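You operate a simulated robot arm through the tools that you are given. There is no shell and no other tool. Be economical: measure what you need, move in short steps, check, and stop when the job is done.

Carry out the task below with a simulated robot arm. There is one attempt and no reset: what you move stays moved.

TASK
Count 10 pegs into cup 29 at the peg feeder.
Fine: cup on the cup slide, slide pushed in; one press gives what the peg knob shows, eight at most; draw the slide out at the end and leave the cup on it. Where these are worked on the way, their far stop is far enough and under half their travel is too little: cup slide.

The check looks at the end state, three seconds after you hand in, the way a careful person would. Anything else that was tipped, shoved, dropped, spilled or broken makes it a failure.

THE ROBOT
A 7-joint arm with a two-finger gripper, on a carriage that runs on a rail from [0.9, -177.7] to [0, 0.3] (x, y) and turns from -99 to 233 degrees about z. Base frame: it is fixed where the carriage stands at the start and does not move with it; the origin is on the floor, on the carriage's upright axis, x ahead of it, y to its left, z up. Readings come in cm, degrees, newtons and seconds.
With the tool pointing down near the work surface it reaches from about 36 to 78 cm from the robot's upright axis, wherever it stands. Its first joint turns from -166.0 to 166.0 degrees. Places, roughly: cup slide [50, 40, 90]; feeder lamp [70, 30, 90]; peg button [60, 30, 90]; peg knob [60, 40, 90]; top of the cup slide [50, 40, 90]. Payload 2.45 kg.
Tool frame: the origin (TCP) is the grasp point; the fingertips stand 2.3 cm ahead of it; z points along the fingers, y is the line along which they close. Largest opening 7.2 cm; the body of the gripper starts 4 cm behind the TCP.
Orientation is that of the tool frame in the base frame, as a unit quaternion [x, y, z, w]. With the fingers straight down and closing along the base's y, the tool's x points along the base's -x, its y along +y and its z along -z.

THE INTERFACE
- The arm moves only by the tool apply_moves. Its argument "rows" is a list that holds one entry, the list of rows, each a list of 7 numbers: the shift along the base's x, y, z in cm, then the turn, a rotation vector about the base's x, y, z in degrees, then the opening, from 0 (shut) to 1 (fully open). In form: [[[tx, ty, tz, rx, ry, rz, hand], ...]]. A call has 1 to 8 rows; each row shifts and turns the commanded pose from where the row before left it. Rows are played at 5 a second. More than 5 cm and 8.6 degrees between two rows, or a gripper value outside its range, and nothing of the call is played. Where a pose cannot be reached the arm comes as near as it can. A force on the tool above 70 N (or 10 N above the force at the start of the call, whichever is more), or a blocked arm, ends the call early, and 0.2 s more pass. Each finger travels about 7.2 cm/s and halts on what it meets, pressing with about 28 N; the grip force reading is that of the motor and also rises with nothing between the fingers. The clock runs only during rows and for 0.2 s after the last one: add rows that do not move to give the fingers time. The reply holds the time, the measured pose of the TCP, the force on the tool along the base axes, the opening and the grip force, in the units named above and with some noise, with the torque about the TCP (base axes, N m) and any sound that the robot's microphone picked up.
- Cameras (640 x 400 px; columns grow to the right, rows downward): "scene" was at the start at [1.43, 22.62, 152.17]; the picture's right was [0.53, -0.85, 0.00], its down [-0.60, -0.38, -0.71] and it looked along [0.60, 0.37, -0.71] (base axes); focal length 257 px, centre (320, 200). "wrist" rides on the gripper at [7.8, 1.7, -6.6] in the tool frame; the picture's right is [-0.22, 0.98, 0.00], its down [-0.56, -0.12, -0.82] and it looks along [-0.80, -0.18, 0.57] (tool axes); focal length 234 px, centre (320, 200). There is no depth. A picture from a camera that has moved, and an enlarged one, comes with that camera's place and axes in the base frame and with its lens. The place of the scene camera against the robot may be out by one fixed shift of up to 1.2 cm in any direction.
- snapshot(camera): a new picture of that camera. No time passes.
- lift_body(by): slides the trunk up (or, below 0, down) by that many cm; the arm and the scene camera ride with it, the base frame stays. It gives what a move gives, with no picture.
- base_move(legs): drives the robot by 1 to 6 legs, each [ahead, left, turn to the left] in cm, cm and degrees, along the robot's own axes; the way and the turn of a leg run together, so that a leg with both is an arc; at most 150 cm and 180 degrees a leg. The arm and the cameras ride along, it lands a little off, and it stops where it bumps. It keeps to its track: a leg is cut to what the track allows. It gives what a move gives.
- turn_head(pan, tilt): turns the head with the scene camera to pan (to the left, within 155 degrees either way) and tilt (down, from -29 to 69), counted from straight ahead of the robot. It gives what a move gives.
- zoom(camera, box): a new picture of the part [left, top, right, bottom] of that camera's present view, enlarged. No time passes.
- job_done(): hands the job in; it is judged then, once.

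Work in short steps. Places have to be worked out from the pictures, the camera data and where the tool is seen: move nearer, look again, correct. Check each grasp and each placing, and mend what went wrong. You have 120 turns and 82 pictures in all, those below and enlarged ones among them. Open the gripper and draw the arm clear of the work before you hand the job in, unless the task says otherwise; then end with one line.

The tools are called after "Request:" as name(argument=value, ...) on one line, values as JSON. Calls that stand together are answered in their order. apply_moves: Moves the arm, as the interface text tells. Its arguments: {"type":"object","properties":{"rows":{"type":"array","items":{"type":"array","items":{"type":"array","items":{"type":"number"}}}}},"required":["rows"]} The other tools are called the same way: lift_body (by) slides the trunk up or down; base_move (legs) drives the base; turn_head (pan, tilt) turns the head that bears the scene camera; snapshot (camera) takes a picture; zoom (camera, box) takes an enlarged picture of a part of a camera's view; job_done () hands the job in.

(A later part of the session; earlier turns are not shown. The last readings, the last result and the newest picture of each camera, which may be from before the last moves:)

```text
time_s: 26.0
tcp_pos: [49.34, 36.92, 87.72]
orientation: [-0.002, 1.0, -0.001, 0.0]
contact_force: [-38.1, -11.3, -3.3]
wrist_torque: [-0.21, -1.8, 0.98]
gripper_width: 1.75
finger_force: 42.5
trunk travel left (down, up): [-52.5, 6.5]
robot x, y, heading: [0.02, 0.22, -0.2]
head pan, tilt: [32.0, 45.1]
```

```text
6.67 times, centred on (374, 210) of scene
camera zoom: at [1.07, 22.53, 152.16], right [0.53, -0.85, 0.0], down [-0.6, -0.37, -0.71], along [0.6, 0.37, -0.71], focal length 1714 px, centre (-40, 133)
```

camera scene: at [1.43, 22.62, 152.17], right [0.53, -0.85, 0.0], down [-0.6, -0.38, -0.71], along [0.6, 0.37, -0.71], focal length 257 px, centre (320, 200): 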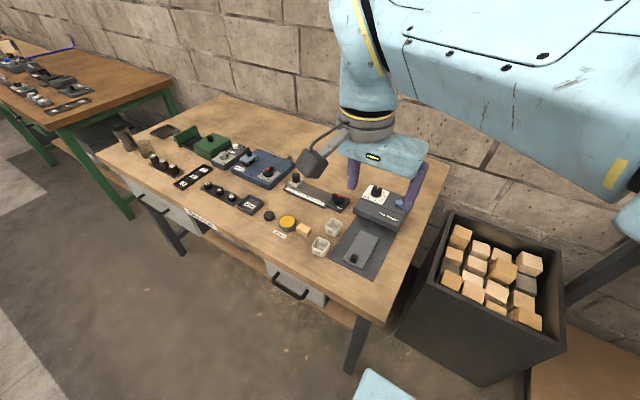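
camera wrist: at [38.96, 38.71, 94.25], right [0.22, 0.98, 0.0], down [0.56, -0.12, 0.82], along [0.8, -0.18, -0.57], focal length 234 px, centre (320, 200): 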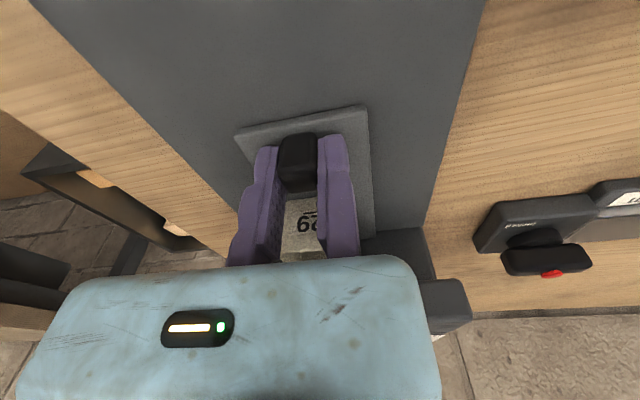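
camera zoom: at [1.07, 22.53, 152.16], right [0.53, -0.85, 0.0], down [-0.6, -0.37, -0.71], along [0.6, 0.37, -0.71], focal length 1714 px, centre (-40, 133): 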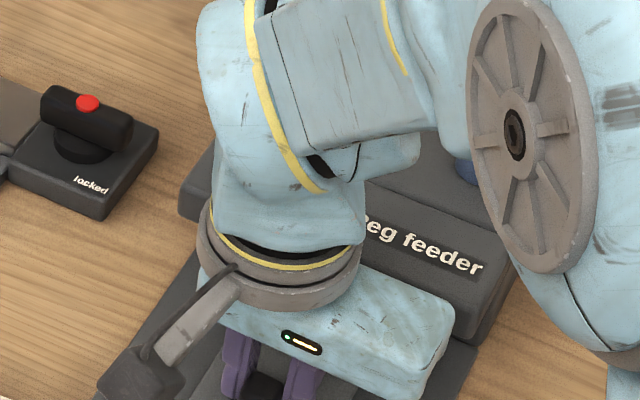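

Resistance at x≈49.3 (travel 8.2 cm): likely the stop. I relieve the load, release the handle and rise to inspect the cup.

Request:
apply_moves(rows=[[[-0.5, -0.1, 0, 0, 0, 0, 0.05], [0, 0, 0, 0, 0, 0, 0.3], [0, 0.2, 0, 0, 0, 0, 0.5], [0, 0, 2, 0, 0, 0, 0.5], [-1, 0, 4, 0, 0, 0, 0.5], [-4, 0, 2, 0, 0, 0, 0.5], [-4, 0, 1, 0, 0, 0, 0.5], [0, 0, 0, 0, 0, 0, 0.5]]])

Request:
snapshot(camera="wrist")

Request:
zoom(camera="scene", box=[326, 180, 438, 250])

```text
time_s: 27.8
tcp_pos: [40.24, 37.11, 96.89]
orientation: [0.0, 1.0, 0.0, 0.0]
contact_force: [-0.6, -0.2, 0.2]
wrist_torque: [0.02, 0.0, 0.01]
gripper_width: 3.59
finger_force: 0.0
trunk travel left (down, up): [-52.5, 6.5]
robot x, y, heading: [0.09, 0.1, 0.2]
head pan, tilt: [32.0, 45.1]
```

```text
41 pictures are left
camera wrist: at [32.41, 38.91, 103.41], right [0.22, 0.98, 0.0], down [0.56, -0.12, 0.82], along [0.8, -0.18, -0.57], focal length 234 px, centre (320, 200)
```

wrist: 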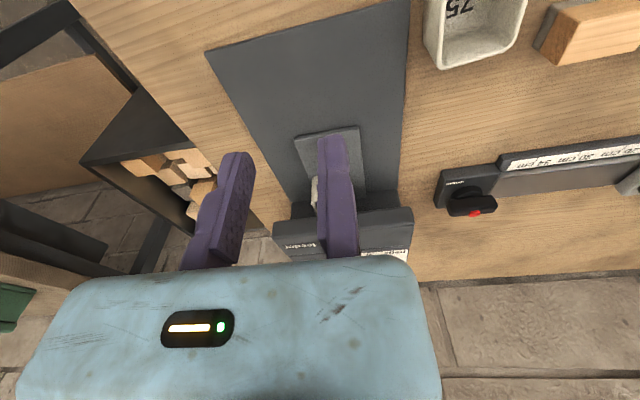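

```text
5.71 times, centred on (382, 215) of scene
camera zoom: at [1.37, 22.62, 152.17], right [0.53, -0.85, 0.0], down [-0.6, -0.38, -0.71], along [0.6, 0.37, -0.71], focal length 1470 px, centre (-34, 114)
```

zoom: 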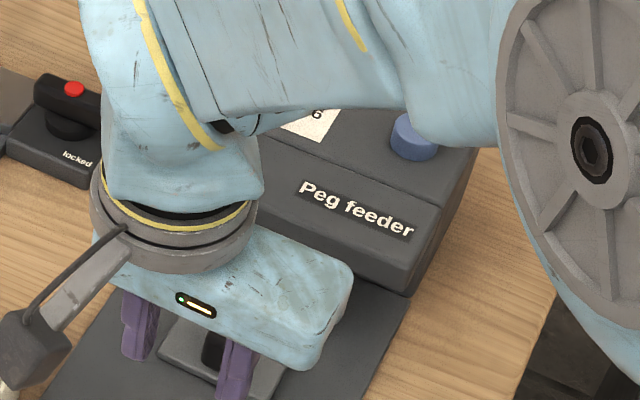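

The arm hides things; I move it aside and up, toward the knob view.

Request:
apply_moves(rows=[[[0, 4, 2, 0, 0, 0, 0.5], [0, 4, 2, 0, 0, 0, 0.5], [0, 4, 2, 0, 0, 0, 0.5], [0, 3, 1, 0, 0, 0, 0.2], [0, 0, 0, 0, 0, 0, 0.2]]])

Request:
zoom(camera="wrist", box=[160, 60, 320, 160])

Request:
zoom(camera="scene", box=[326, 170, 438, 240])

```text
time_s: 29.0
tcp_pos: [40.31, 52.14, 103.66]
orientation: [0.0, 1.0, 0.0, 0.0]
contact_force: [0.4, -0.1, 0.4]
wrist_torque: [0.02, 0.0, -0.01]
gripper_width: 1.45
finger_force: 0.1
trunk travel left (down, up): [-52.5, 6.5]
robot x, y, heading: [0.14, -0.29, 0.1]
head pan, tilt: [32.0, 45.1]
```

```text
4.00 times, centred on (240, 110) of wrist
camera zoom: at [32.51, 53.9, 110.26], right [0.22, 0.98, 0.0], down [0.56, -0.12, 0.82], along [0.8, -0.18, -0.57], focal length 937 px, centre (640, 560)
```

zoom: 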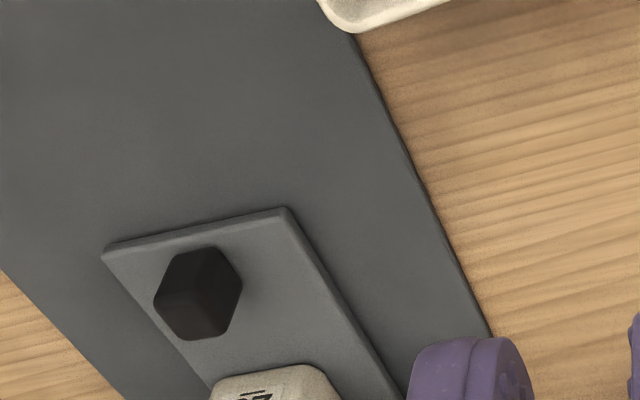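

```text
5.71 times, centred on (382, 205) of scene
camera zoom: at [1.43, 22.64, 152.16], right [0.53, -0.85, 0.0], down [-0.6, -0.38, -0.71], along [0.6, 0.37, -0.71], focal length 1470 px, centre (-34, 171)
```

zoom: 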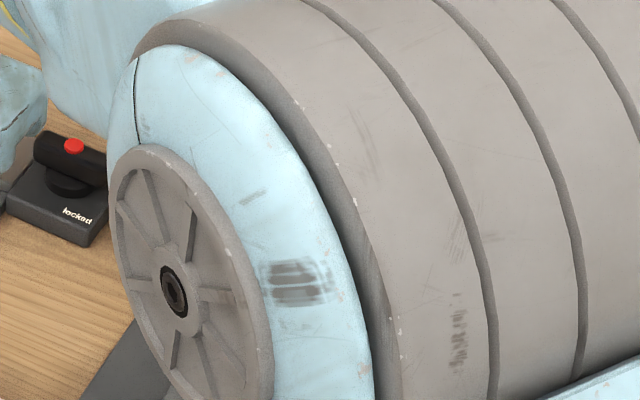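

The elbow blocks the scene camera; I check the full wrist view.

Request:
snapshot(camera="wrist")

```text
37 pictures are left
camera wrist: at [32.51, 53.9, 110.26], right [0.22, 0.98, 0.0], down [0.56, -0.12, 0.82], along [0.8, -0.18, -0.57], focal length 234 px, centre (320, 200)
```

wrist: 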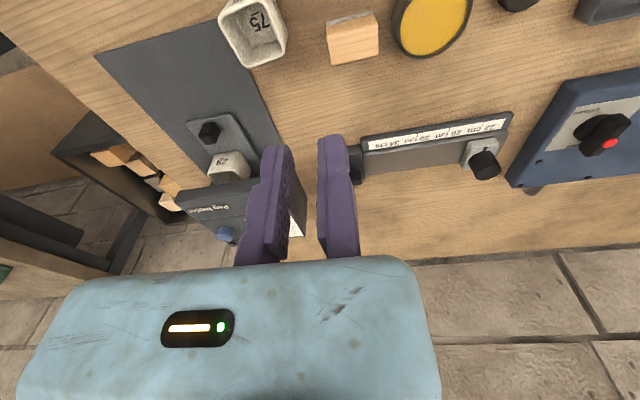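

Cup 29 is under the feeder lip. The knob is estimated at [63.5, 39.6, ~93] and the button at [63.7, 30.7, ~92.5]. I go high with closed fingers for a close look at the dial.

Request:
apply_moves(rows=[[[1, -3, 2.5, 0, 0, 0, 0.2], [2, -4, 2, 0, 0, 0, 0.2], [2, -4, 0, 0, 0, 0, 0.2], [2, -4, 0, 0, 0, 0, 0.2], [3, -1, 0, 0, 0, 0, 0.2], [0, 0, 0, 0, 0, 0, 0.2]]])

Request:
snapshot(camera="wrist")

Request:
zoom(camera="wrist", box=[340, 100, 468, 180])

```text
time_s: 30.4
tcp_pos: [50.36, 35.89, 108.34]
orientation: [0.0, 1.0, 0.0, 0.0]
contact_force: [0.3, 0.2, 0.0]
wrist_torque: [0.01, 0.0, -0.01]
gripper_width: 1.45
finger_force: 0.1
trunk travel left (down, up): [-52.5, 6.5]
robot x, y, heading: [0.13, 0.03, -0.4]
head pan, tilt: [32.0, 45.1]
```

```text
36 pictures are left
camera wrist: at [42.48, 37.71, 114.8], right [0.22, 0.98, 0.0], down [0.56, -0.12, 0.82], along [0.8, -0.18, -0.57], focal length 234 px, centre (320, 200)
```

wrist: 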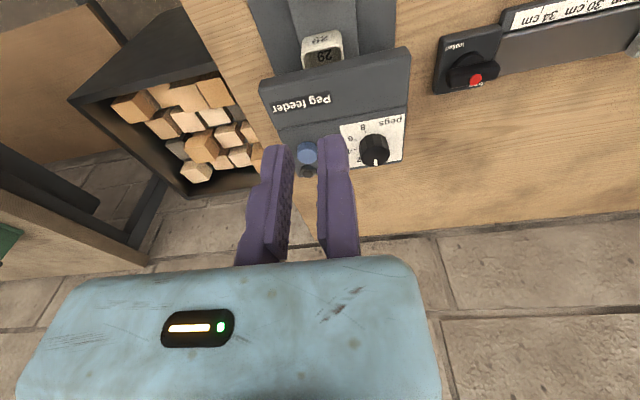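

```text
5.00 times, centred on (404, 140) of wrist
camera zoom: at [42.48, 37.71, 114.8], right [0.22, 0.98, 0.0], down [0.56, -0.12, 0.82], along [0.8, -0.18, -0.57], focal length 1171 px, centre (-100, 500)
```

zoom: 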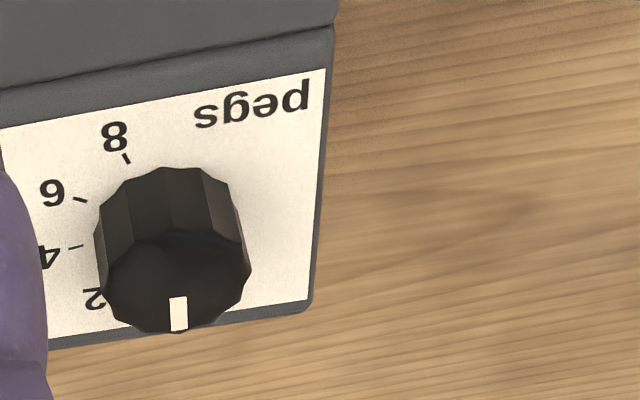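

The knob has ticks 2, 4, 6, 8 about 45° apart, and the pointer is now near 0. I will do 4 and then 6. Knob centre is about [64.0, 39.7] with diameter ~3.6. I pre-turn the hand by +40° and come above the knob.

Request:
apply_moves(rows=[[[2, 1, 0, 0, 0, 8, 0.5], [2, 1, 0, 0, 0, 8, 0.6], [2, 1, -1, 0, 0, 8, 0.75], [2, 1, -1, 0, 0, 8, 0.75], [2, 1, -1, 0, 0, 8, 0.75], [2, 0.8, -1.3, 0, 0, 0, 0.75], [0, 0, -2, 0, 0, 0, 0.75], [0, 0, 0, 0, 0, 0, 0.75]]])

Request:
snapshot(camera="wrist")

Request:
zoom(camera="scene", box=[326, 150, 438, 220])

```text
time_s: 32.2
tcp_pos: [62.29, 41.9, 101.87]
orientation: [-0.342, 0.94, 0.0, 0.001]
contact_force: [-0.2, 0.2, -0.1]
wrist_torque: [0.0, 0.0, -0.04]
gripper_width: 5.38
finger_force: 0.0
trunk travel left (down, up): [-52.5, 6.5]
robot x, y, heading: [-0.17, 0.35, -0.1]
head pan, tilt: [32.0, 45.1]
```

```text
34 pictures are left
camera wrist: at [55.13, 38.33, 108.4], right [-0.46, 0.89, 0.0], down [0.51, 0.26, 0.82], along [0.73, 0.38, -0.57], focal length 234 px, centre (320, 200)
```

wrist: 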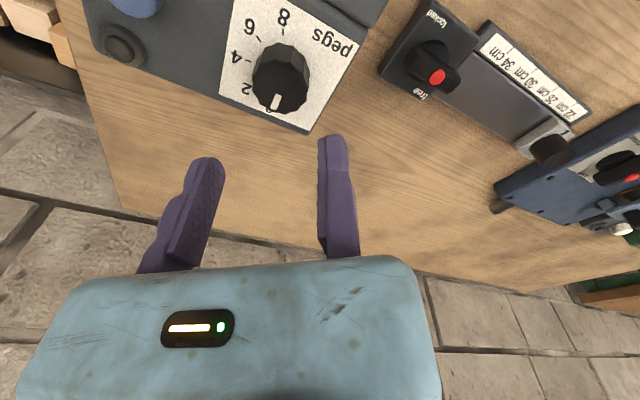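

```text
5.71 times, centred on (382, 185) of scene
camera zoom: at [1.42, 22.62, 152.17], right [0.53, -0.85, 0.0], down [-0.6, -0.38, -0.71], along [0.6, 0.37, -0.71], focal length 1470 px, centre (-34, 286)
```

zoom: 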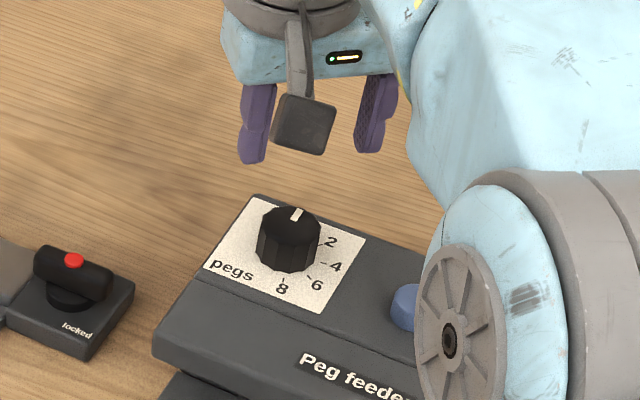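

Corrected estimate: knob centre [63.6, 40.0], top z≈94. I shift slightly and lower to z 97.5 for a check.

Request:
apply_moves(rows=[[[-0.4, 0.1, -2, 0, 0, 0, 0.75], [0, 0, -2.4, 0, 0, 0, 0.75], [0, 0, 0, 0, 0, 0, 0.75]]])

Request:
snapshot(camera="wrist")

Request:
zoom(camera="scene", box=[346, 160, 410, 200])

```text
time_s: 33.0
tcp_pos: [61.9, 41.96, 97.38]
orientation: [-0.342, 0.94, 0.001, 0.0]
contact_force: [-0.5, -0.7, 0.3]
wrist_torque: [0.0, -0.01, 0.03]
gripper_width: 5.41
finger_force: 0.2
trunk travel left (down, up): [-52.5, 6.5]
robot x, y, heading: [0.13, 0.04, 0.1]
head pan, tilt: [32.0, 45.1]
```

```text
32 pictures are left
camera wrist: at [54.71, 38.48, 103.97], right [-0.46, 0.89, 0.0], down [0.51, 0.26, 0.82], along [0.73, 0.38, -0.57], focal length 234 px, centre (320, 200)
```

wrist: 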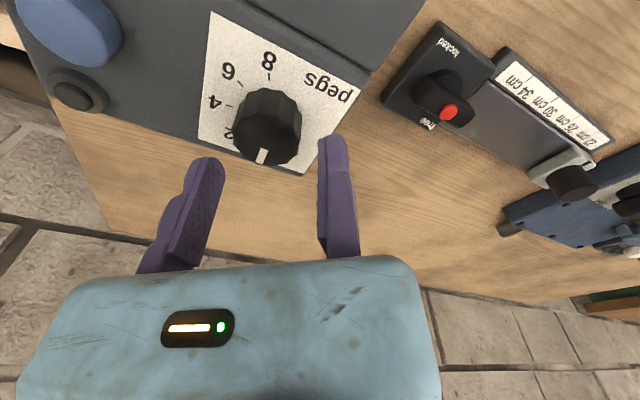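

```text
10.00 times, centred on (378, 180) of scene
camera zoom: at [1.45, 22.63, 152.16], right [0.53, -0.85, 0.0], down [-0.6, -0.38, -0.71], along [0.6, 0.37, -0.71], focal length 2572 px, centre (-260, 400)
```

zoom: 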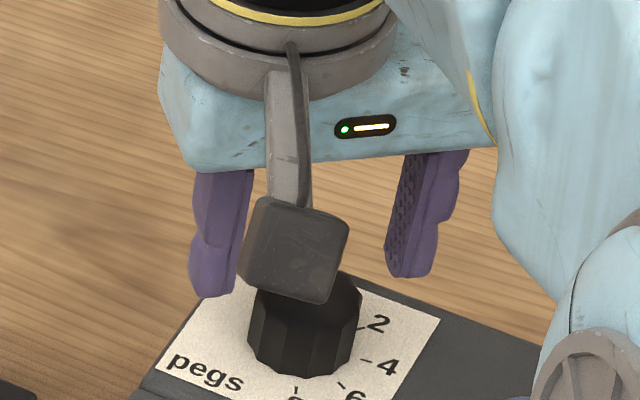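

Consistent: knob centre is about [63.6, 39.9]. I lower around the knob.

Request:
apply_moves(rows=[[[0, 0, -1.4, 0, 0, 0, 0.75], [0, 0, -1.1, 0, 0, 0, 0.75], [0, 0, 0, 0, 0, 0, 0.75]]])

Request:
snapshot(camera="wrist")

```text
time_s: 33.8
tcp_pos: [61.85, 41.98, 94.84]
orientation: [-0.343, 0.939, 0.001, 0.0]
contact_force: [0.2, 0.5, -1.1]
wrist_torque: [0.0, 0.01, -0.01]
gripper_width: 5.39
finger_force: 0.0
trunk travel left (down, up): [-52.5, 6.5]
robot x, y, heading: [-0.05, -0.07, 0.1]
head pan, tilt: [32.0, 45.1]
```

```text
30 pictures are left
camera wrist: at [54.7, 38.45, 101.4], right [-0.46, 0.89, 0.0], down [0.51, 0.26, 0.82], along [0.73, 0.38, -0.57], focal length 234 px, centre (320, 200)
```

wrist: 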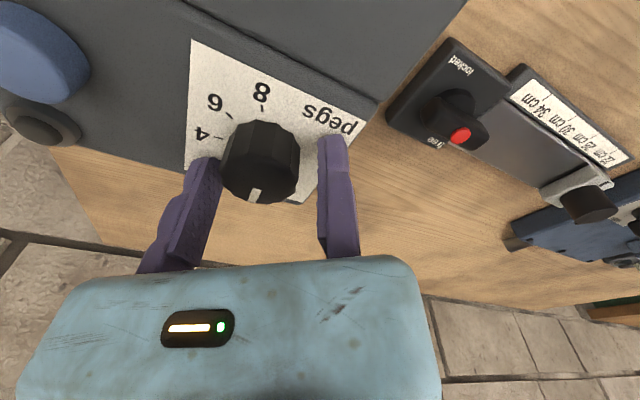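

The knob is centred between the fingers. I lower a bit, bring the fixed pad nearer and close.

Request:
apply_moves(rows=[[[0, 0, -0.3, 0, 0, 0, 0.75], [0.35, -0.45, 0, 0, 0, 0, 0.7], [0, 0, 0, 0, 0, 0, 0.6], [0, 0, 0, 0, 0, 0, 0.5], [0, 0, 0, 0, 0, 0, 0.42], [0, 0, 0, 0, 0, 0, 0.42]]])

Request:
snapshot(camera="wrist")

```text
time_s: 35.2
tcp_pos: [62.13, 41.4, 94.96]
orientation: [-0.342, 0.94, -0.001, 0.002]
contact_force: [7.9, 3.1, 22.4]
wrist_torque: [0.12, 0.12, -0.12]
gripper_width: 3.68
finger_force: 4.4
trunk travel left (down, up): [-52.5, 6.5]
robot x, y, heading: [-0.29, 0.23, 0.1]
head pan, tilt: [32.0, 45.1]
```

```text
29 pictures are left
camera wrist: at [55.07, 37.82, 101.35], right [-0.46, 0.89, 0.0], down [0.51, 0.26, 0.82], along [0.73, 0.38, -0.57], focal length 234 px, centre (320, 200)
```

wrist: 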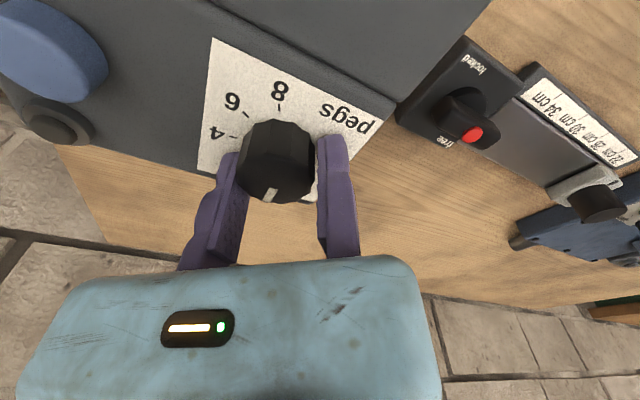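

The tips touch the panel (22 N), so I raise 0.3 and let the grip settle.

Request:
apply_moves(rows=[[[0, 0, 0.35, 0, 0, 0, 0.42], [0, 0, 0, 0, 0, 0, 0.35], [0, 0, 0, 0, 0, 0, 0.35]]])

```text
time_s: 36.0
tcp_pos: [62.23, 41.29, 94.89]
orientation: [-0.341, 0.94, -0.001, -0.001]
contact_force: [5.3, -5.6, -0.9]
wrist_torque: [-0.04, -0.07, 0.0]
gripper_width: 3.58
finger_force: 7.9
trunk travel left (down, up): [-52.5, 6.5]
robot x, y, heading: [-0.2, -0.3, 0.3]
head pan, tilt: [32.0, 45.1]
```

Knob centre by grip: about [63.4, 39.9]. I grip firmly and turn −40° about it, then check.

Request:
apply_moves(rows=[[[0, 0, 0, 0, 0, 0, 0.2], [0.202, 0.147, 0, 0, 0, -8, 0.2], [0.221, 0.117, 0, 0, 0, -8, 0.2], [0.235, 0.086, 0, 0, 0, -8, 0.2], [0.244, 0.052, 0, 0, 0, -8, 0.2], [0.249, 0.017, 0, 0, 0, -8, 0.2], [0, 0, 0, 0, 0, 0, 0.2]]])

Request:
snapshot(camera="wrist")

```text
time_s: 37.6
tcp_pos: [63.49, 41.37, 94.86]
orientation: [0.003, 1.0, -0.001, -0.001]
contact_force: [4.1, -35.4, -22.0]
wrist_torque: [0.38, -0.08, 0.17]
gripper_width: 3.37
finger_force: 45.5
trunk travel left (down, up): [-52.5, 6.5]
robot x, y, heading: [0.19, 0.21, -0.1]
head pan, tilt: [32.0, 45.1]
```

```text
28 pictures are left
camera wrist: at [55.78, 43.27, 101.41], right [0.22, 0.97, 0.0], down [0.56, -0.13, 0.82], along [0.8, -0.18, -0.58], focal length 234 px, centre (320, 200)
```

wrist: 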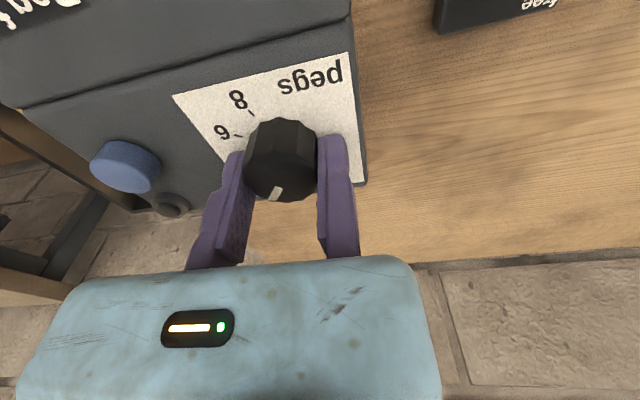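

The knob followed the hand; the pointer is now near the 2 mark (~32°), so mark 4 needs about 45° more. I relieve the side load and turn on by −45°.

Request:
apply_moves(rows=[[[0, -0.25, -0.15, 0, 0, 0, 0.2], [0.239, -0.017, 0, 0, 0, -8, 0.2], [0.235, -0.05, 0, 0, 0, -8, 0.2], [0.226, -0.083, 0, 0, 0, -8, 0.2], [0.212, -0.112, 0, 0, 0, -8, 0.2], [0.194, -0.141, 0, 0, 0, -8, 0.2], [0.12, -0.11, 0, 0, 0, -5, 0.2], [0, 0, 0, 0, 0, 0, 0.2]]])

Request:
snapshot(camera="wrist")

Request:
zoom(camera="scene", box=[346, 160, 410, 200])

```text
time_s: 39.4
tcp_pos: [64.41, 41.22, 94.99]
orientation: [0.383, 0.924, 0.002, -0.004]
contact_force: [-10.9, -12.7, -7.9]
wrist_torque: [-0.21, 0.1, 0.06]
gripper_width: 3.49
finger_force: 15.2
trunk travel left (down, up): [-52.5, 6.5]
robot x, y, heading: [-0.1, 0.05, 0.0]
head pan, tilt: [32.0, 45.1]
```

```text
27 pictures are left
camera wrist: at [60.09, 47.91, 101.6], right [0.84, 0.53, 0.0], down [0.31, -0.49, 0.81], along [0.44, -0.69, -0.58], focal length 234 px, centre (320, 200)
```

wrist: 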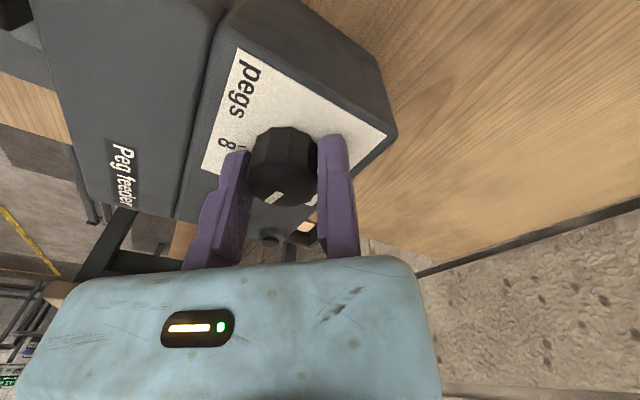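

```text
10.00 times, centred on (378, 180) of scene
camera zoom: at [1.53, 22.32, 152.21], right [0.53, -0.85, 0.0], down [-0.6, -0.37, -0.71], along [0.6, 0.38, -0.71], focal length 2572 px, centre (-260, 400)
```

zoom: 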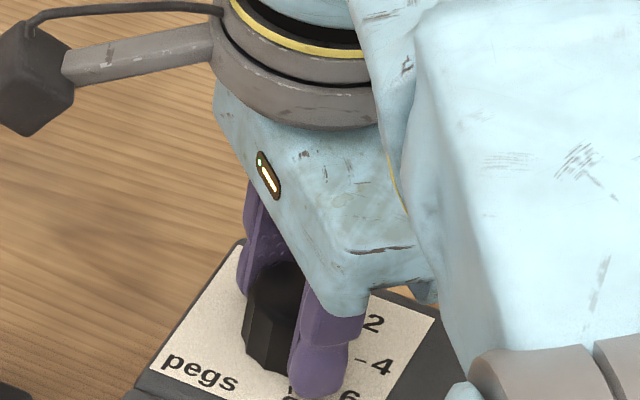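

I release, rise and inspect the pointer.

Request:
apply_moves(rows=[[[0, 0, 0, 0, 0, 0, 0.5], [0.2, 0.2, 0, 0, 0, 0, 0.7], [0.1, 0.1, 0, 0, 0, 0, 0.75], [0, 0, 2, 0, 0, 0, 0.75], [0, 0, 4, 0, 0, 8, 0.75], [-3, -1, 3, 0, 0, 8, 0.75], [-3, -1, 3, 0, 0, 8, 0.6], [-2, 0, 0, 0, 0, 8, 0.6]]])

Request:
apply_moves(rows=[[[-3, 0, 0, 0, 0, 8, 0.5], [-3, 1.5, 1, 0, 0, 5, 0.3], [0, 0, 0, 0, 0, 0, 0.3]]])

Request:
snapshot(camera="wrist")

```text
time_s: 41.2
tcp_pos: [56.68, 39.49, 107.11]
orientation: [0.112, 0.994, 0.0, -0.001]
contact_force: [0.2, -1.0, 0.7]
wrist_torque: [0.01, 0.0, 0.0]
gripper_width: 4.32
finger_force: 0.1
trunk travel left (down, up): [-52.5, 6.5]
robot x, y, heading: [-0.27, 0.09, 0.2]
head pan, tilt: [32.0, 45.1]
```

```text
time_s: 42.0
tcp_pos: [50.71, 40.97, 108.03]
orientation: [-0.001, 1.0, 0.0, -0.001]
contact_force: [0.2, 0.4, 0.1]
wrist_torque: [0.01, -0.03, -0.01]
gripper_width: 2.16
finger_force: 0.0
trunk travel left (down, up): [-52.5, 6.5]
robot x, y, heading: [-0.05, -0.16, -0.0]
head pan, tilt: [32.0, 45.1]
```

```text
25 pictures are left
camera wrist: at [42.93, 42.73, 114.62], right [0.22, 0.98, 0.0], down [0.56, -0.12, 0.82], along [0.8, -0.18, -0.57], focal length 234 px, centre (320, 200)
```

wrist: 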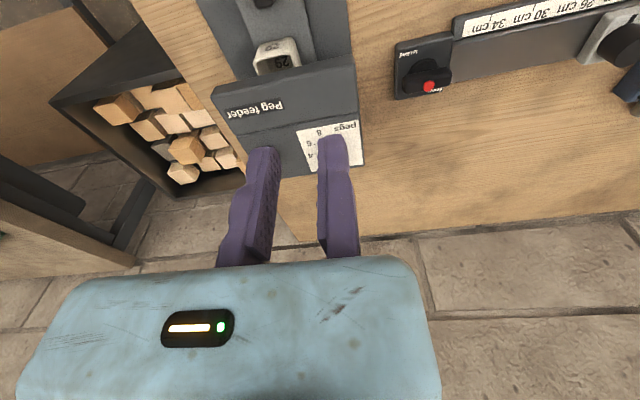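

The finger hides the dial; I shift −6 cm in y and zoom.

Request:
apply_moves(rows=[[[0, -3, 0, 0, 0, 0, 0.1], [0, -3, 0, 0, 0, 0, 0], [0, 0, 0, 0, 0, 0, 0]]])

Request:
zoom(camera="wrist", box=[340, 100, 468, 180])

```text
time_s: 42.8
tcp_pos: [50.76, 34.87, 107.99]
orientation: [0.001, 1.0, 0.0, 0.0]
contact_force: [-0.5, 0.4, 0.4]
wrist_torque: [0.01, -0.02, 0.01]
gripper_width: 0.0
finger_force: 27.6
trunk travel left (down, up): [-52.5, 6.5]
robot x, y, heading: [-0.24, -0.0, -0.0]
head pan, tilt: [32.0, 45.1]
```

```text
5.00 times, centred on (404, 140) of wrist
camera zoom: at [42.9, 36.69, 114.53], right [0.22, 0.98, 0.0], down [0.56, -0.12, 0.82], along [0.8, -0.18, -0.57], focal length 1171 px, centre (-100, 500)
```

zoom: 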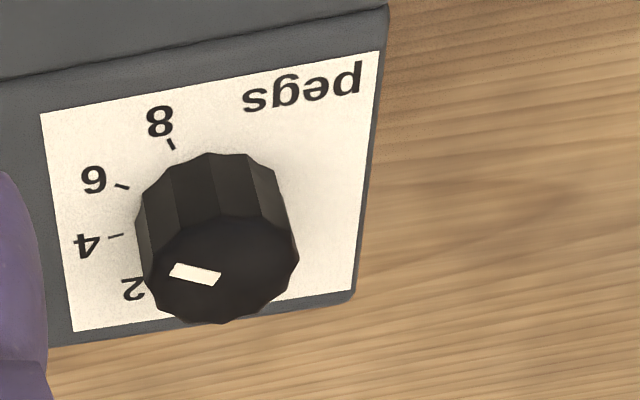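

I zoom closer to read the pointer.

Request:
zoom(camera="wrist", box=[360, 115, 408, 170])

```text
7.27 times, centred on (384, 142) of wrist
camera zoom: at [42.9, 36.69, 114.53], right [0.22, 0.98, 0.0], down [0.56, -0.12, 0.82], along [0.8, -0.18, -0.57], focal length 1703 px, centre (-146, 618)
```

zoom: 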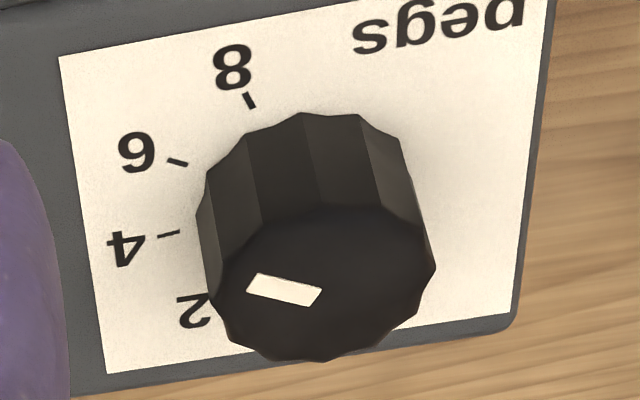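

The mark direction is ambiguous from here; I look with the scene camera too.

Request:
zoom(camera="scene", box=[346, 160, 410, 200])

```text
10.00 times, centred on (378, 180) of scene
camera zoom: at [1.43, 22.6, 152.17], right [0.53, -0.85, 0.0], down [-0.6, -0.37, -0.71], along [0.6, 0.37, -0.71], focal length 2572 px, centre (-260, 400)
```

zoom: 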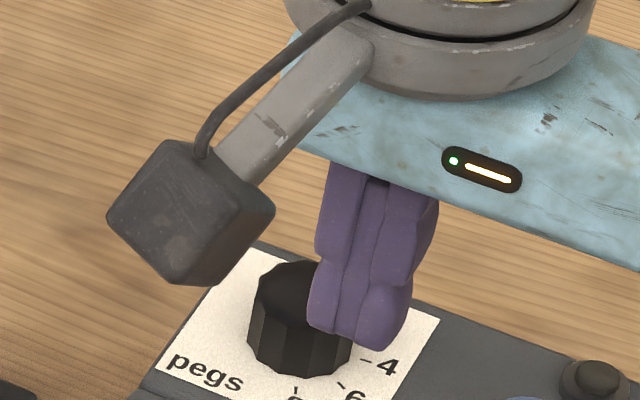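

I back off 8 cm to clear both views.

Request:
apply_moves(rows=[[[-4, -1, 0, 0, 0, 0, 0], [-4, -1, 0, 0, 0, 0, 0], [0, 0, 0, 0, 0, 0, 0]]])

Request:
zoom(camera="scene", box=[354, 165, 410, 200])

```text
time_s: 43.6
tcp_pos: [42.86, 32.67, 107.84]
orientation: [0.0, 1.0, 0.0, -0.001]
contact_force: [-0.1, -0.4, 0.7]
wrist_torque: [0.02, -0.03, 0.06]
gripper_width: 0.02
finger_force: 27.4
trunk travel left (down, up): [-52.5, 6.5]
robot x, y, heading: [-0.22, 0.15, 0.2]
head pan, tilt: [32.0, 45.1]
```

```text
11.43 times, centred on (382, 182) of scene
camera zoom: at [1.37, 22.61, 152.17], right [0.53, -0.85, 0.0], down [-0.6, -0.37, -0.71], along [0.6, 0.37, -0.71], focal length 2939 px, centre (-389, 400)
```

zoom: 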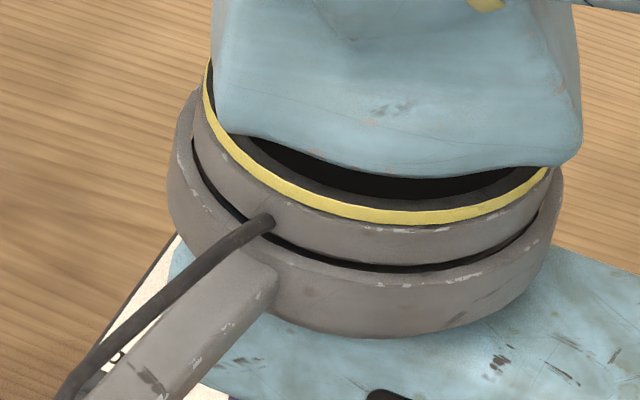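

That is worse. I go back to the pose near [62, 43, 103] that showed the dial clearly to both cameras.

Request:
apply_moves(rows=[[[3, 1.5, 0, 0, 0, 8, 0.3], [3, 1.5, 0, 0, 0, 8, 0.5], [3, 1.5, 0, 0, 0, 8, 0.75], [3, 2, 0, 0, 0, 8, 0.75], [3, 2, -1, 0, 0, 8, 0.75], [3, 1, -2, 0, 0, 0, 0.75], [1, 0.3, -2, 0, 0, 0, 0.75], [0, 0, 0, 0, 0, 0, 0.75]]])

Request:
zoom(camera="scene", box=[360, 165, 400, 190])

Request:
zoom(camera="wrist", box=[200, 0, 360, 125])

```text
time_s: 45.4
tcp_pos: [61.85, 42.84, 102.76]
orientation: [-0.341, 0.94, 0.0, 0.0]
contact_force: [0.4, 0.6, -0.8]
wrist_torque: [0.01, -0.03, -0.01]
gripper_width: 5.4
finger_force: 0.0
trunk travel left (down, up): [-52.5, 6.5]
robot x, y, heading: [-0.03, 0.31, -0.1]
head pan, tilt: [32.0, 45.1]
```

```text
16.00 times, centred on (380, 178) of scene
camera zoom: at [1.44, 22.62, 152.17], right [0.53, -0.85, 0.0], down [-0.6, -0.38, -0.71], along [0.6, 0.37, -0.71], focal length 4115 px, centre (-640, 560)
```

zoom: 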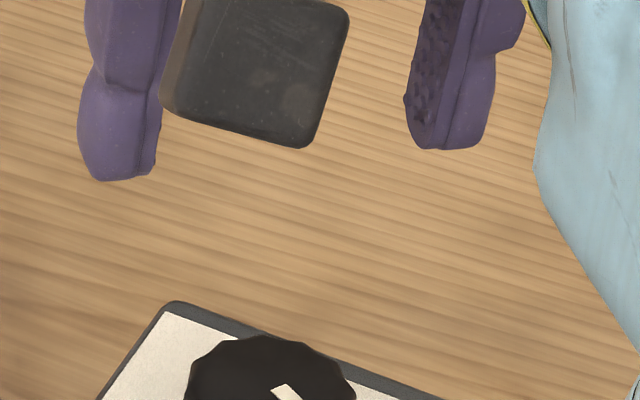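

```text
3.20 times, centred on (280, 62) of wrist
camera zoom: at [54.73, 39.19, 109.31], right [-0.46, 0.89, 0.0], down [0.51, 0.26, 0.82], along [0.73, 0.38, -0.57], focal length 749 px, centre (448, 640)
```

zoom: 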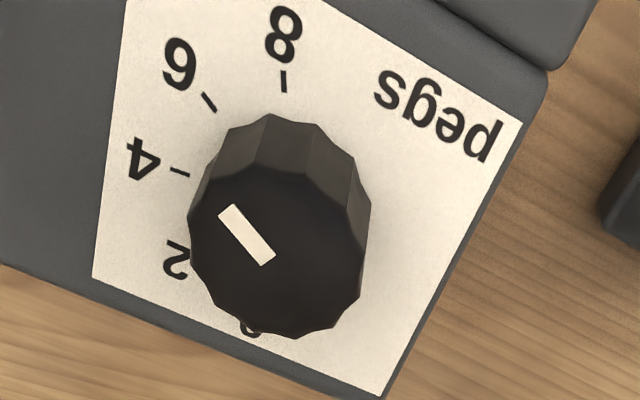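

Now it is clear: the pointer lies parallel to the 6 tick (0 is at the bottom), so the knob shows 6. I'll press at 6 first, then set 4. I close the fingers, turn back and move above the button at about [62.5, 31.5].

Request:
apply_moves(rows=[[[0, -2, 1, 0, 0, -8, 0.3], [0, -2, 0, 0, 0, -8, 0], [0.2, -2, 0, 0, 0, -8, 0], [0.2, -2, 0, 0, 0, -8, 0], [0.2, -3.3, -2, 0, 0, -8, 0], [0, 0, -2, 0, 0, 0, 0], [0, 0, 0, 0, 0, 0, 0]]])

Request:
snapshot(camera="wrist")

Request:
zoom(camera="scene", box=[360, 155, 440, 205])

```text
time_s: 47.0
tcp_pos: [62.51, 31.57, 99.87]
orientation: [0.0, 1.0, 0.0, 0.0]
contact_force: [-0.6, -0.5, 0.0]
wrist_torque: [0.0, -0.01, -0.01]
gripper_width: 0.0
finger_force: 28.0
trunk travel left (down, up): [-52.5, 6.5]
robot x, y, heading: [0.23, -0.15, -0.0]
head pan, tilt: [32.0, 45.1]
```

```text
18 pictures are left
camera wrist: at [54.65, 33.33, 106.45], right [0.22, 0.98, 0.0], down [0.56, -0.13, 0.82], along [0.8, -0.18, -0.57], focal length 234 px, centre (320, 200)
```

wrist: 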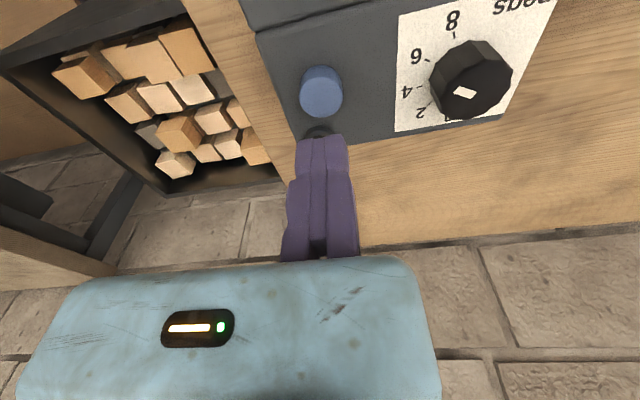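

```text
8.00 times, centred on (400, 180) of scene
camera zoom: at [1.45, 22.64, 152.16], right [0.53, -0.85, 0.0], down [-0.6, -0.38, -0.71], along [0.6, 0.37, -0.71], focal length 2057 px, centre (-320, 360)
```

zoom: 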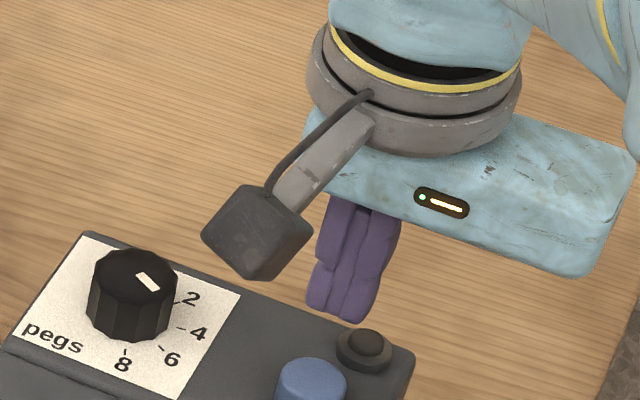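

The mark's placement versus direction leaves doubt between 5 and 6. I take a high zoom on the knob from the scene camera.

Request:
zoom(camera="scene", box=[364, 184, 396, 204])

```text
16.00 times, centred on (380, 194) of scene
camera zoom: at [1.45, 22.64, 152.16], right [0.53, -0.85, 0.0], down [-0.6, -0.38, -0.71], along [0.6, 0.37, -0.71], focal length 4115 px, centre (-640, 296)
```

zoom: 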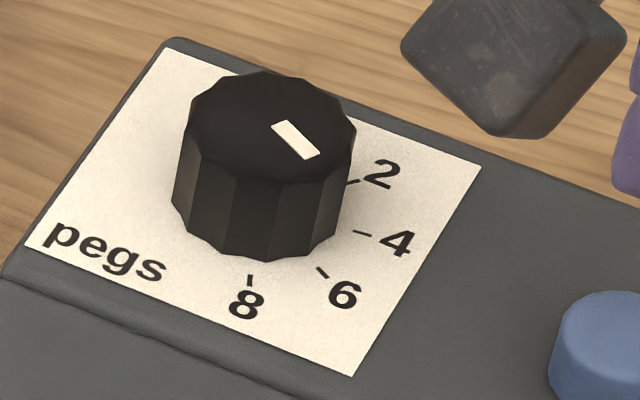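

The mark stands proud of the knob and lies parallel to the 6 tick, so 6 it is. The closed fingers are right above the button ([62.5, 31.7]). I lower near it, then press in small steps.

Request:
apply_moves(rows=[[[0, 0.1, -2, 0, 0, 0, 0], [0, 0, -1.4, 0, 0, 0, 0], [0, 0, 0, 0, 0, 0, 0]]])

Request:
apply_moves(rows=[[[0, 0, -0.3, 0, 0, 0, 0], [0, 0, 0, 0, 0, 0, 0]]])

Request:
apply_moves(rows=[[[0, 0, -0.3, 0, 0, 0, 0], [0, 0, 0, 0, 0, 0, 0]]])

```text
time_s: 47.8
tcp_pos: [62.45, 31.6, 96.48]
orientation: [0.0, 1.0, 0.0, 0.0]
contact_force: [-0.3, 0.2, 0.5]
wrist_torque: [0.0, 0.0, -0.01]
gripper_width: 0.01
finger_force: 28.0
trunk travel left (down, up): [-52.5, 6.5]
robot x, y, heading: [0.08, -0.05, -0.1]
head pan, tilt: [32.0, 45.1]
```

```text
time_s: 48.4
tcp_pos: [62.45, 31.61, 96.13]
orientation: [0.0, 1.0, 0.0, 0.001]
contact_force: [0.7, -0.4, 0.5]
wrist_torque: [0.0, -0.02, 0.0]
gripper_width: 0.6
finger_force: 28.1
trunk travel left (down, up): [-52.5, 6.5]
robot x, y, heading: [-0.35, -0.19, 0.3]
head pan, tilt: [32.0, 45.1]
```

```text
time_s: 49.0
tcp_pos: [62.35, 31.54, 95.97]
orientation: [0.0, 1.0, -0.001, 0.0]
contact_force: [0.4, -0.5, 1.8]
wrist_torque: [0.02, 0.01, 0.01]
gripper_width: 0.61
finger_force: 28.3
trunk travel left (down, up): [-52.5, 6.5]
robot x, y, heading: [-0.09, -0.18, 0.1]
head pan, tilt: [32.0, 45.1]
heard: click
```

A click was heard: the button was pressed. I rise straight away and look at the feeder.

Request:
apply_moves(rows=[[[0, 0, 0.6, 0, 0, 0, 0], [0, 0, 2, 0, 0, 0, 0], [0, 0, 3, 0, 0, 0, 0], [0, 0, 0, 0, 0, 0, 0], [0, 0, 0, 0, 0, 0, 0]]])

Request:
zoom(camera="scene", box=[344, 165, 424, 215])

```text
time_s: 50.2
tcp_pos: [62.36, 31.64, 101.52]
orientation: [0.0, 1.0, 0.0, -0.001]
contact_force: [0.6, 0.3, 0.4]
wrist_torque: [-0.02, -0.01, 0.05]
gripper_width: 0.01
finger_force: 28.5
trunk travel left (down, up): [-52.5, 6.5]
robot x, y, heading: [-0.14, -0.17, -0.3]
head pan, tilt: [32.0, 45.1]
```

```text
8.00 times, centred on (384, 190) of scene
camera zoom: at [1.44, 22.63, 152.16], right [0.53, -0.85, 0.0], down [-0.6, -0.38, -0.71], along [0.6, 0.37, -0.71], focal length 2057 px, centre (-192, 280)
```

zoom: 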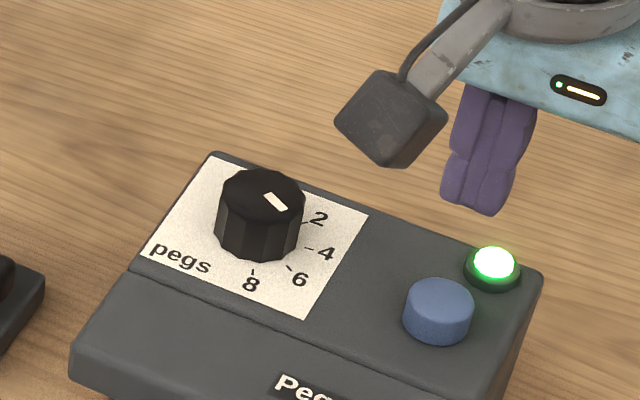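

The lamp turned green: the 6 pegs were given. Now I set the knob to 4 by regripping at yaw 0 and turning +45° back.

Request:
apply_moves(rows=[[[0.5, 3.7, 0, 0, 0, 0, 0.4], [0.5, 3.7, 0, 0, 0, 0, 0.75], [0, 3.4, 0, 0, 0, 0, 0.75], [0, 0, -2.5, 0, 0, 0, 0.75], [0, 0, -2, 0, 0, 0, 0.75], [0, 0, 0, 0, 0, 0, 0.75]]])

Request:
snapshot(camera="wrist")

```text
time_s: 51.6
tcp_pos: [63.58, 42.4, 97.16]
orientation: [0.001, 1.0, 0.0, 0.0]
contact_force: [0.0, -0.5, 0.1]
wrist_torque: [0.0, -0.03, 0.0]
gripper_width: 5.41
finger_force: 0.0
trunk travel left (down, up): [-52.5, 6.5]
robot x, y, heading: [-0.04, 0.06, -0.1]
head pan, tilt: [32.0, 45.1]
```

```text
14 pictures are left
camera wrist: at [55.73, 44.27, 103.6], right [0.22, 0.98, 0.0], down [0.56, -0.12, 0.82], along [0.8, -0.18, -0.57], focal length 234 px, centre (320, 200)
```

wrist: 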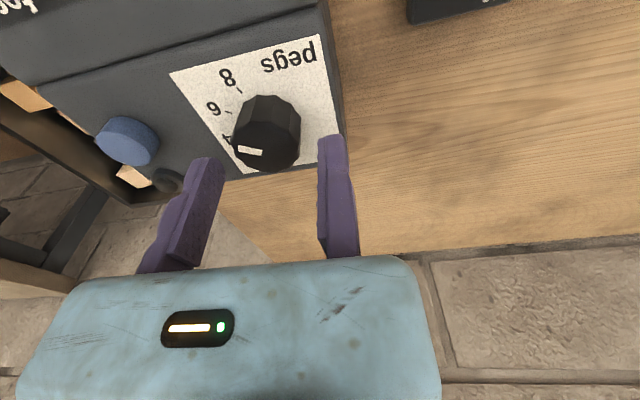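

The knob lies between the fingers. I lower, bring the fixed pad close, and grip.

Request:
apply_moves(rows=[[[0, 0, -1.2, 0, 0, 0, 0.75], [-0.15, 0, -0.85, 0, 0, 0, 0.75], [0, -0.55, 0, 0, 0, 0, 0.65], [0, 0, 0, 0, 0, 0, 0.55], [0, 0, 0, 0, 0, 0, 0.45], [0, 0, 0, 0, 0, 0, 0.4], [0, 0, 0, 0, 0, 0, 0.4]]])

```text
time_s: 53.2
tcp_pos: [63.35, 41.77, 94.91]
orientation: [0.0, 1.0, -0.001, 0.0]
contact_force: [-0.6, -6.8, -0.7]
wrist_torque: [-0.08, 0.1, -0.04]
gripper_width: 3.69
finger_force: 5.8
trunk travel left (down, up): [-52.5, 6.5]
robot x, y, heading: [0.29, -0.07, 0.0]
head pan, tilt: [32.0, 45.1]
```

Gripped at 3.69 cm. I firm up and turn +45° about the knob centre.

Request:
apply_moves(rows=[[[0, -0.1, 0, 0, 0, 0, 0.3], [-0.244, -0.017, 0, 0, 0, 8, 0.3], [-0.239, -0.051, 0, 0, 0, 8, 0.3], [-0.229, -0.084, 0, 0, 0, 8, 0.3], [-0.216, -0.115, 0, 0, 0, 8, 0.3], [-0.198, -0.143, 0, 0, 0, 8, 0.3], [-0.11, -0.1, 0, 0, 0, 5, 0.3], [0, 0, 0, 0, 0, 0, 0.3]]])

Request:
zoom(camera="wrist", box=[180, 90, 372, 210])

```text
time_s: 55.0
tcp_pos: [62.05, 41.2, 94.83]
orientation: [-0.384, 0.924, 0.0, 0.001]
contact_force: [5.0, -10.0, -0.3]
wrist_torque: [-0.07, -0.12, -0.07]
gripper_width: 3.54
finger_force: 10.6
trunk travel left (down, up): [-52.5, 6.5]
robot x, y, heading: [-0.13, 0.11, 0.1]
head pan, tilt: [32.0, 45.1]
```

```text
3.33 times, centred on (276, 150) of wrist
camera zoom: at [55.31, 36.98, 101.43], right [-0.54, 0.84, 0.0], down [0.48, 0.31, 0.82], along [0.69, 0.44, -0.57], focal length 781 px, centre (467, 367)
```

zoom: 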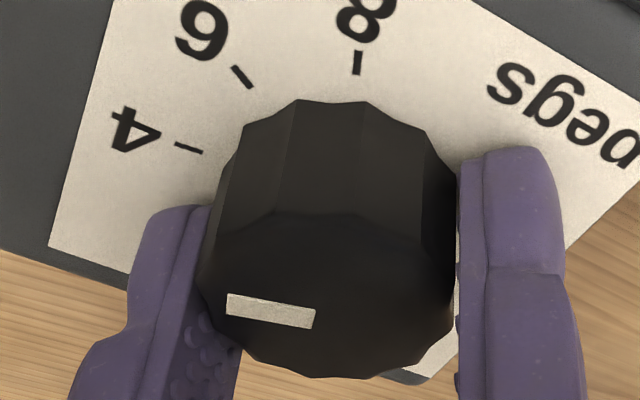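

The mark is parallel to the 4 tick (within ~2°). I release gently, rise and confirm.

Request:
apply_moves(rows=[[[0, 0, 0, 0, 0, 0, 0.5], [-0.2, 0.2, 0, 0, 0, 0, 0.7], [0, 0, 0, 0, 0, 0, 0.75], [0, 0, 2, 0, 0, 0, 0.75], [0, 0, 3, 0, 0, 0, 0.75], [0, 0.5, 3, 0, 0, -5, 0.75], [0, 0, 0, 0, 0, 0, 0.75]]])

Request:
zoom(camera="wrist", box=[200, 0, 360, 125])

```text
time_s: 56.6
tcp_pos: [61.86, 41.96, 102.83]
orientation: [-0.342, 0.94, 0.0, 0.0]
contact_force: [0.6, -0.1, 0.1]
wrist_torque: [-0.01, -0.03, 0.0]
gripper_width: 5.39
finger_force: 0.0
trunk travel left (down, up): [-52.5, 6.5]
robot x, y, heading: [-0.15, 0.22, -0.1]
head pan, tilt: [32.0, 45.1]
```

```text
3.20 times, centred on (280, 62) of wrist
camera zoom: at [54.71, 38.41, 109.46], right [-0.46, 0.89, 0.0], down [0.51, 0.26, 0.82], along [0.73, 0.38, -0.57], focal length 749 px, centre (448, 640)
```

zoom: 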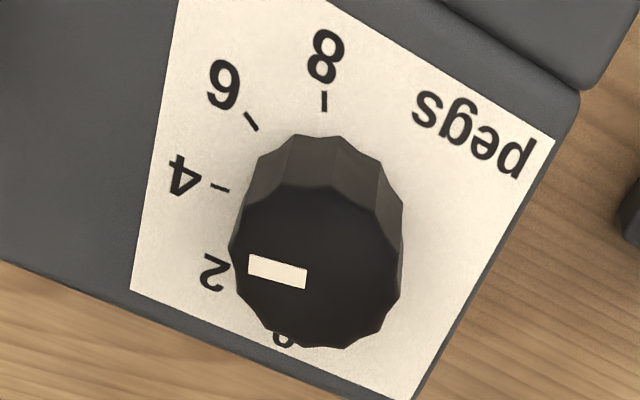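

The knob shows 4. I close the fingers and go above the button as before.

Request:
apply_moves(rows=[[[0, -2, 0, 0, 0, -8, 0.3], [0, -2, 0, 0, 0, -8, 0], [0.2, -2, 0, 0, 0, -8, 0], [0.2, -2, 0, 0, 0, -8, 0], [0.15, -2.35, -2, 0, 0, -8, 0], [0, 0, -2, 0, 0, 0, 0], [0, 0, -2.2, 0, 0, 0, 0], [0, 0, 0, 0, 0, 0, 0]]])

```text
time_s: 58.4
tcp_pos: [62.39, 31.71, 96.57]
orientation: [0.0, 1.0, 0.0, 0.0]
contact_force: [-0.6, -0.7, -0.5]
wrist_torque: [0.02, 0.02, 0.02]
gripper_width: 0.0
finger_force: 28.4
trunk travel left (down, up): [-52.5, 6.5]
robot x, y, heading: [0.12, 0.16, -0.0]
head pan, tilt: [32.0, 45.1]
```

I press with the same small steps as before.

Request:
apply_moves(rows=[[[0, 0, -0.35, 0, 0, 0, 0], [0, 0, 0, 0, 0, 0, 0]]])

Request:
apply_moves(rows=[[[0, 0, -0.3, 0, 0, 0, 0], [0, 0, 0, 0, 0, 0, 0]]])

```text
time_s: 59.0
tcp_pos: [62.3, 31.66, 96.29]
orientation: [0.0, 1.0, 0.0, 0.0]
contact_force: [-0.3, -0.8, 0.5]
wrist_torque: [0.02, 0.0, 0.01]
gripper_width: 0.62
finger_force: 28.1
trunk travel left (down, up): [-52.5, 6.5]
robot x, y, heading: [0.06, 0.12, -0.1]
head pan, tilt: [32.0, 45.1]
```

```text
time_s: 59.6
tcp_pos: [62.3, 31.69, 96.04]
orientation: [0.0, 1.0, 0.0, 0.0]
contact_force: [-0.3, 0.3, 1.7]
wrist_torque: [0.03, 0.01, -0.02]
gripper_width: 0.59
finger_force: 28.1
trunk travel left (down, up): [-52.5, 6.5]
robot x, y, heading: [-0.06, -0.31, -0.0]
head pan, tilt: [32.0, 45.1]
```

No click yet; I go 0.12 cm further.

Request:
apply_moves(rows=[[[0, 0, -0.12, 0, 0, 0, 0], [0, 0, 0, 0, 0, 0, 0]]])

```text
time_s: 60.2
tcp_pos: [62.3, 31.63, 95.98]
orientation: [0.0, 1.0, 0.0, -0.001]
contact_force: [-0.1, 2.0, 1.4]
wrist_torque: [0.02, 0.01, 0.0]
gripper_width: 0.6
finger_force: 28.7
trunk travel left (down, up): [-52.5, 6.5]
robot x, y, heading: [0.22, 0.4, -0.4]
head pan, tilt: [32.0, 45.1]
heard: click
```

Click heard. I rise and look at the lamp and the cup.

Request:
apply_moves(rows=[[[0, 0, 0.6, 0, 0, 0, 0], [0, 0, 2, 0, 0, 0, 0], [0, 0, 4, 0, 0, 0, 0], [0, 0, 2, 0, 0, 0, 0], [0, 0, 0, 0, 0, 0, 0]]])

Request:
zoom(camera="scene", box=[336, 170, 432, 230])

```text
time_s: 61.4
tcp_pos: [62.57, 31.52, 104.56]
orientation: [-0.001, 1.0, 0.0, 0.001]
contact_force: [-0.1, 0.2, -0.2]
wrist_torque: [-0.01, 0.0, -0.02]
gripper_width: 0.0
finger_force: 28.5
trunk travel left (down, up): [-52.5, 6.5]
robot x, y, heading: [-0.1, 0.07, -0.4]
head pan, tilt: [32.0, 45.1]
```

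```text
6.67 times, centred on (384, 200) of scene
camera zoom: at [1.43, 22.62, 152.16], right [0.53, -0.85, 0.0], down [-0.6, -0.38, -0.71], along [0.6, 0.37, -0.71], focal length 1714 px, centre (-107, 200)
```

zoom: 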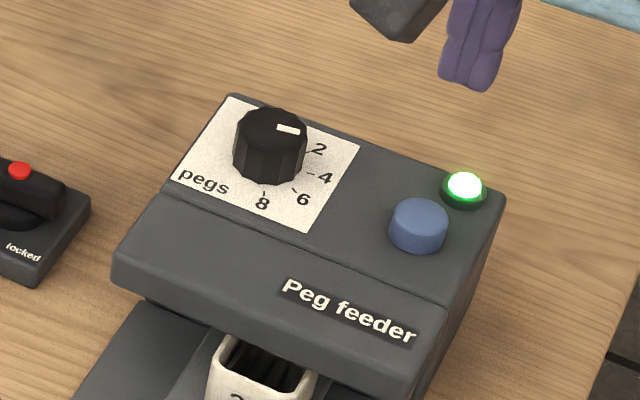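

The lamp is green and pegs are in the cup. Now I go to the slide handle at about [49.3, 36] to draw it out.

Request:
apply_moves(rows=[[[-4, 1.5, 0, 0, 0, 0, 0.3], [-4, 1.5, 0, 0, 0, 0, 0.5], [-4, 1.5, -2, 0, 0, 0, 0.5], [-1.3, 1.35, -3, 0, 0, 0, 0.5], [0, 0, -4, 0, 0, 0, 0.5], [0, 0, -3, 0, 0, 0, 0.5], [0, 0, 0, 0, 0, 0, 0.5]]])

Request:
snapshot(camera="wrist")

```text
time_s: 63.0
tcp_pos: [49.23, 37.41, 92.75]
orientation: [0.0, 1.0, -0.001, 0.0]
contact_force: [-0.5, 0.4, -0.4]
wrist_torque: [-0.02, 0.0, -0.01]
gripper_width: 3.6
finger_force: 0.1
trunk travel left (down, up): [-52.5, 6.5]
robot x, y, heading: [0.09, 0.17, -0.1]
head pan, tilt: [32.0, 45.1]
```

```text
10 pictures are left
camera wrist: at [41.31, 39.16, 99.21], right [0.22, 0.98, 0.0], down [0.56, -0.13, 0.82], along [0.8, -0.18, -0.57], focal length 234 px, centre (320, 200)
```

wrist: 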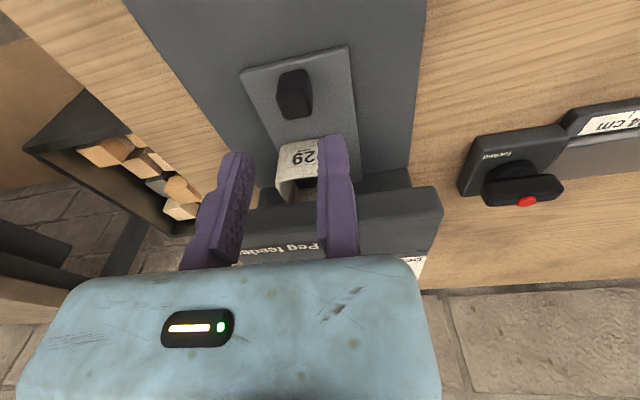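

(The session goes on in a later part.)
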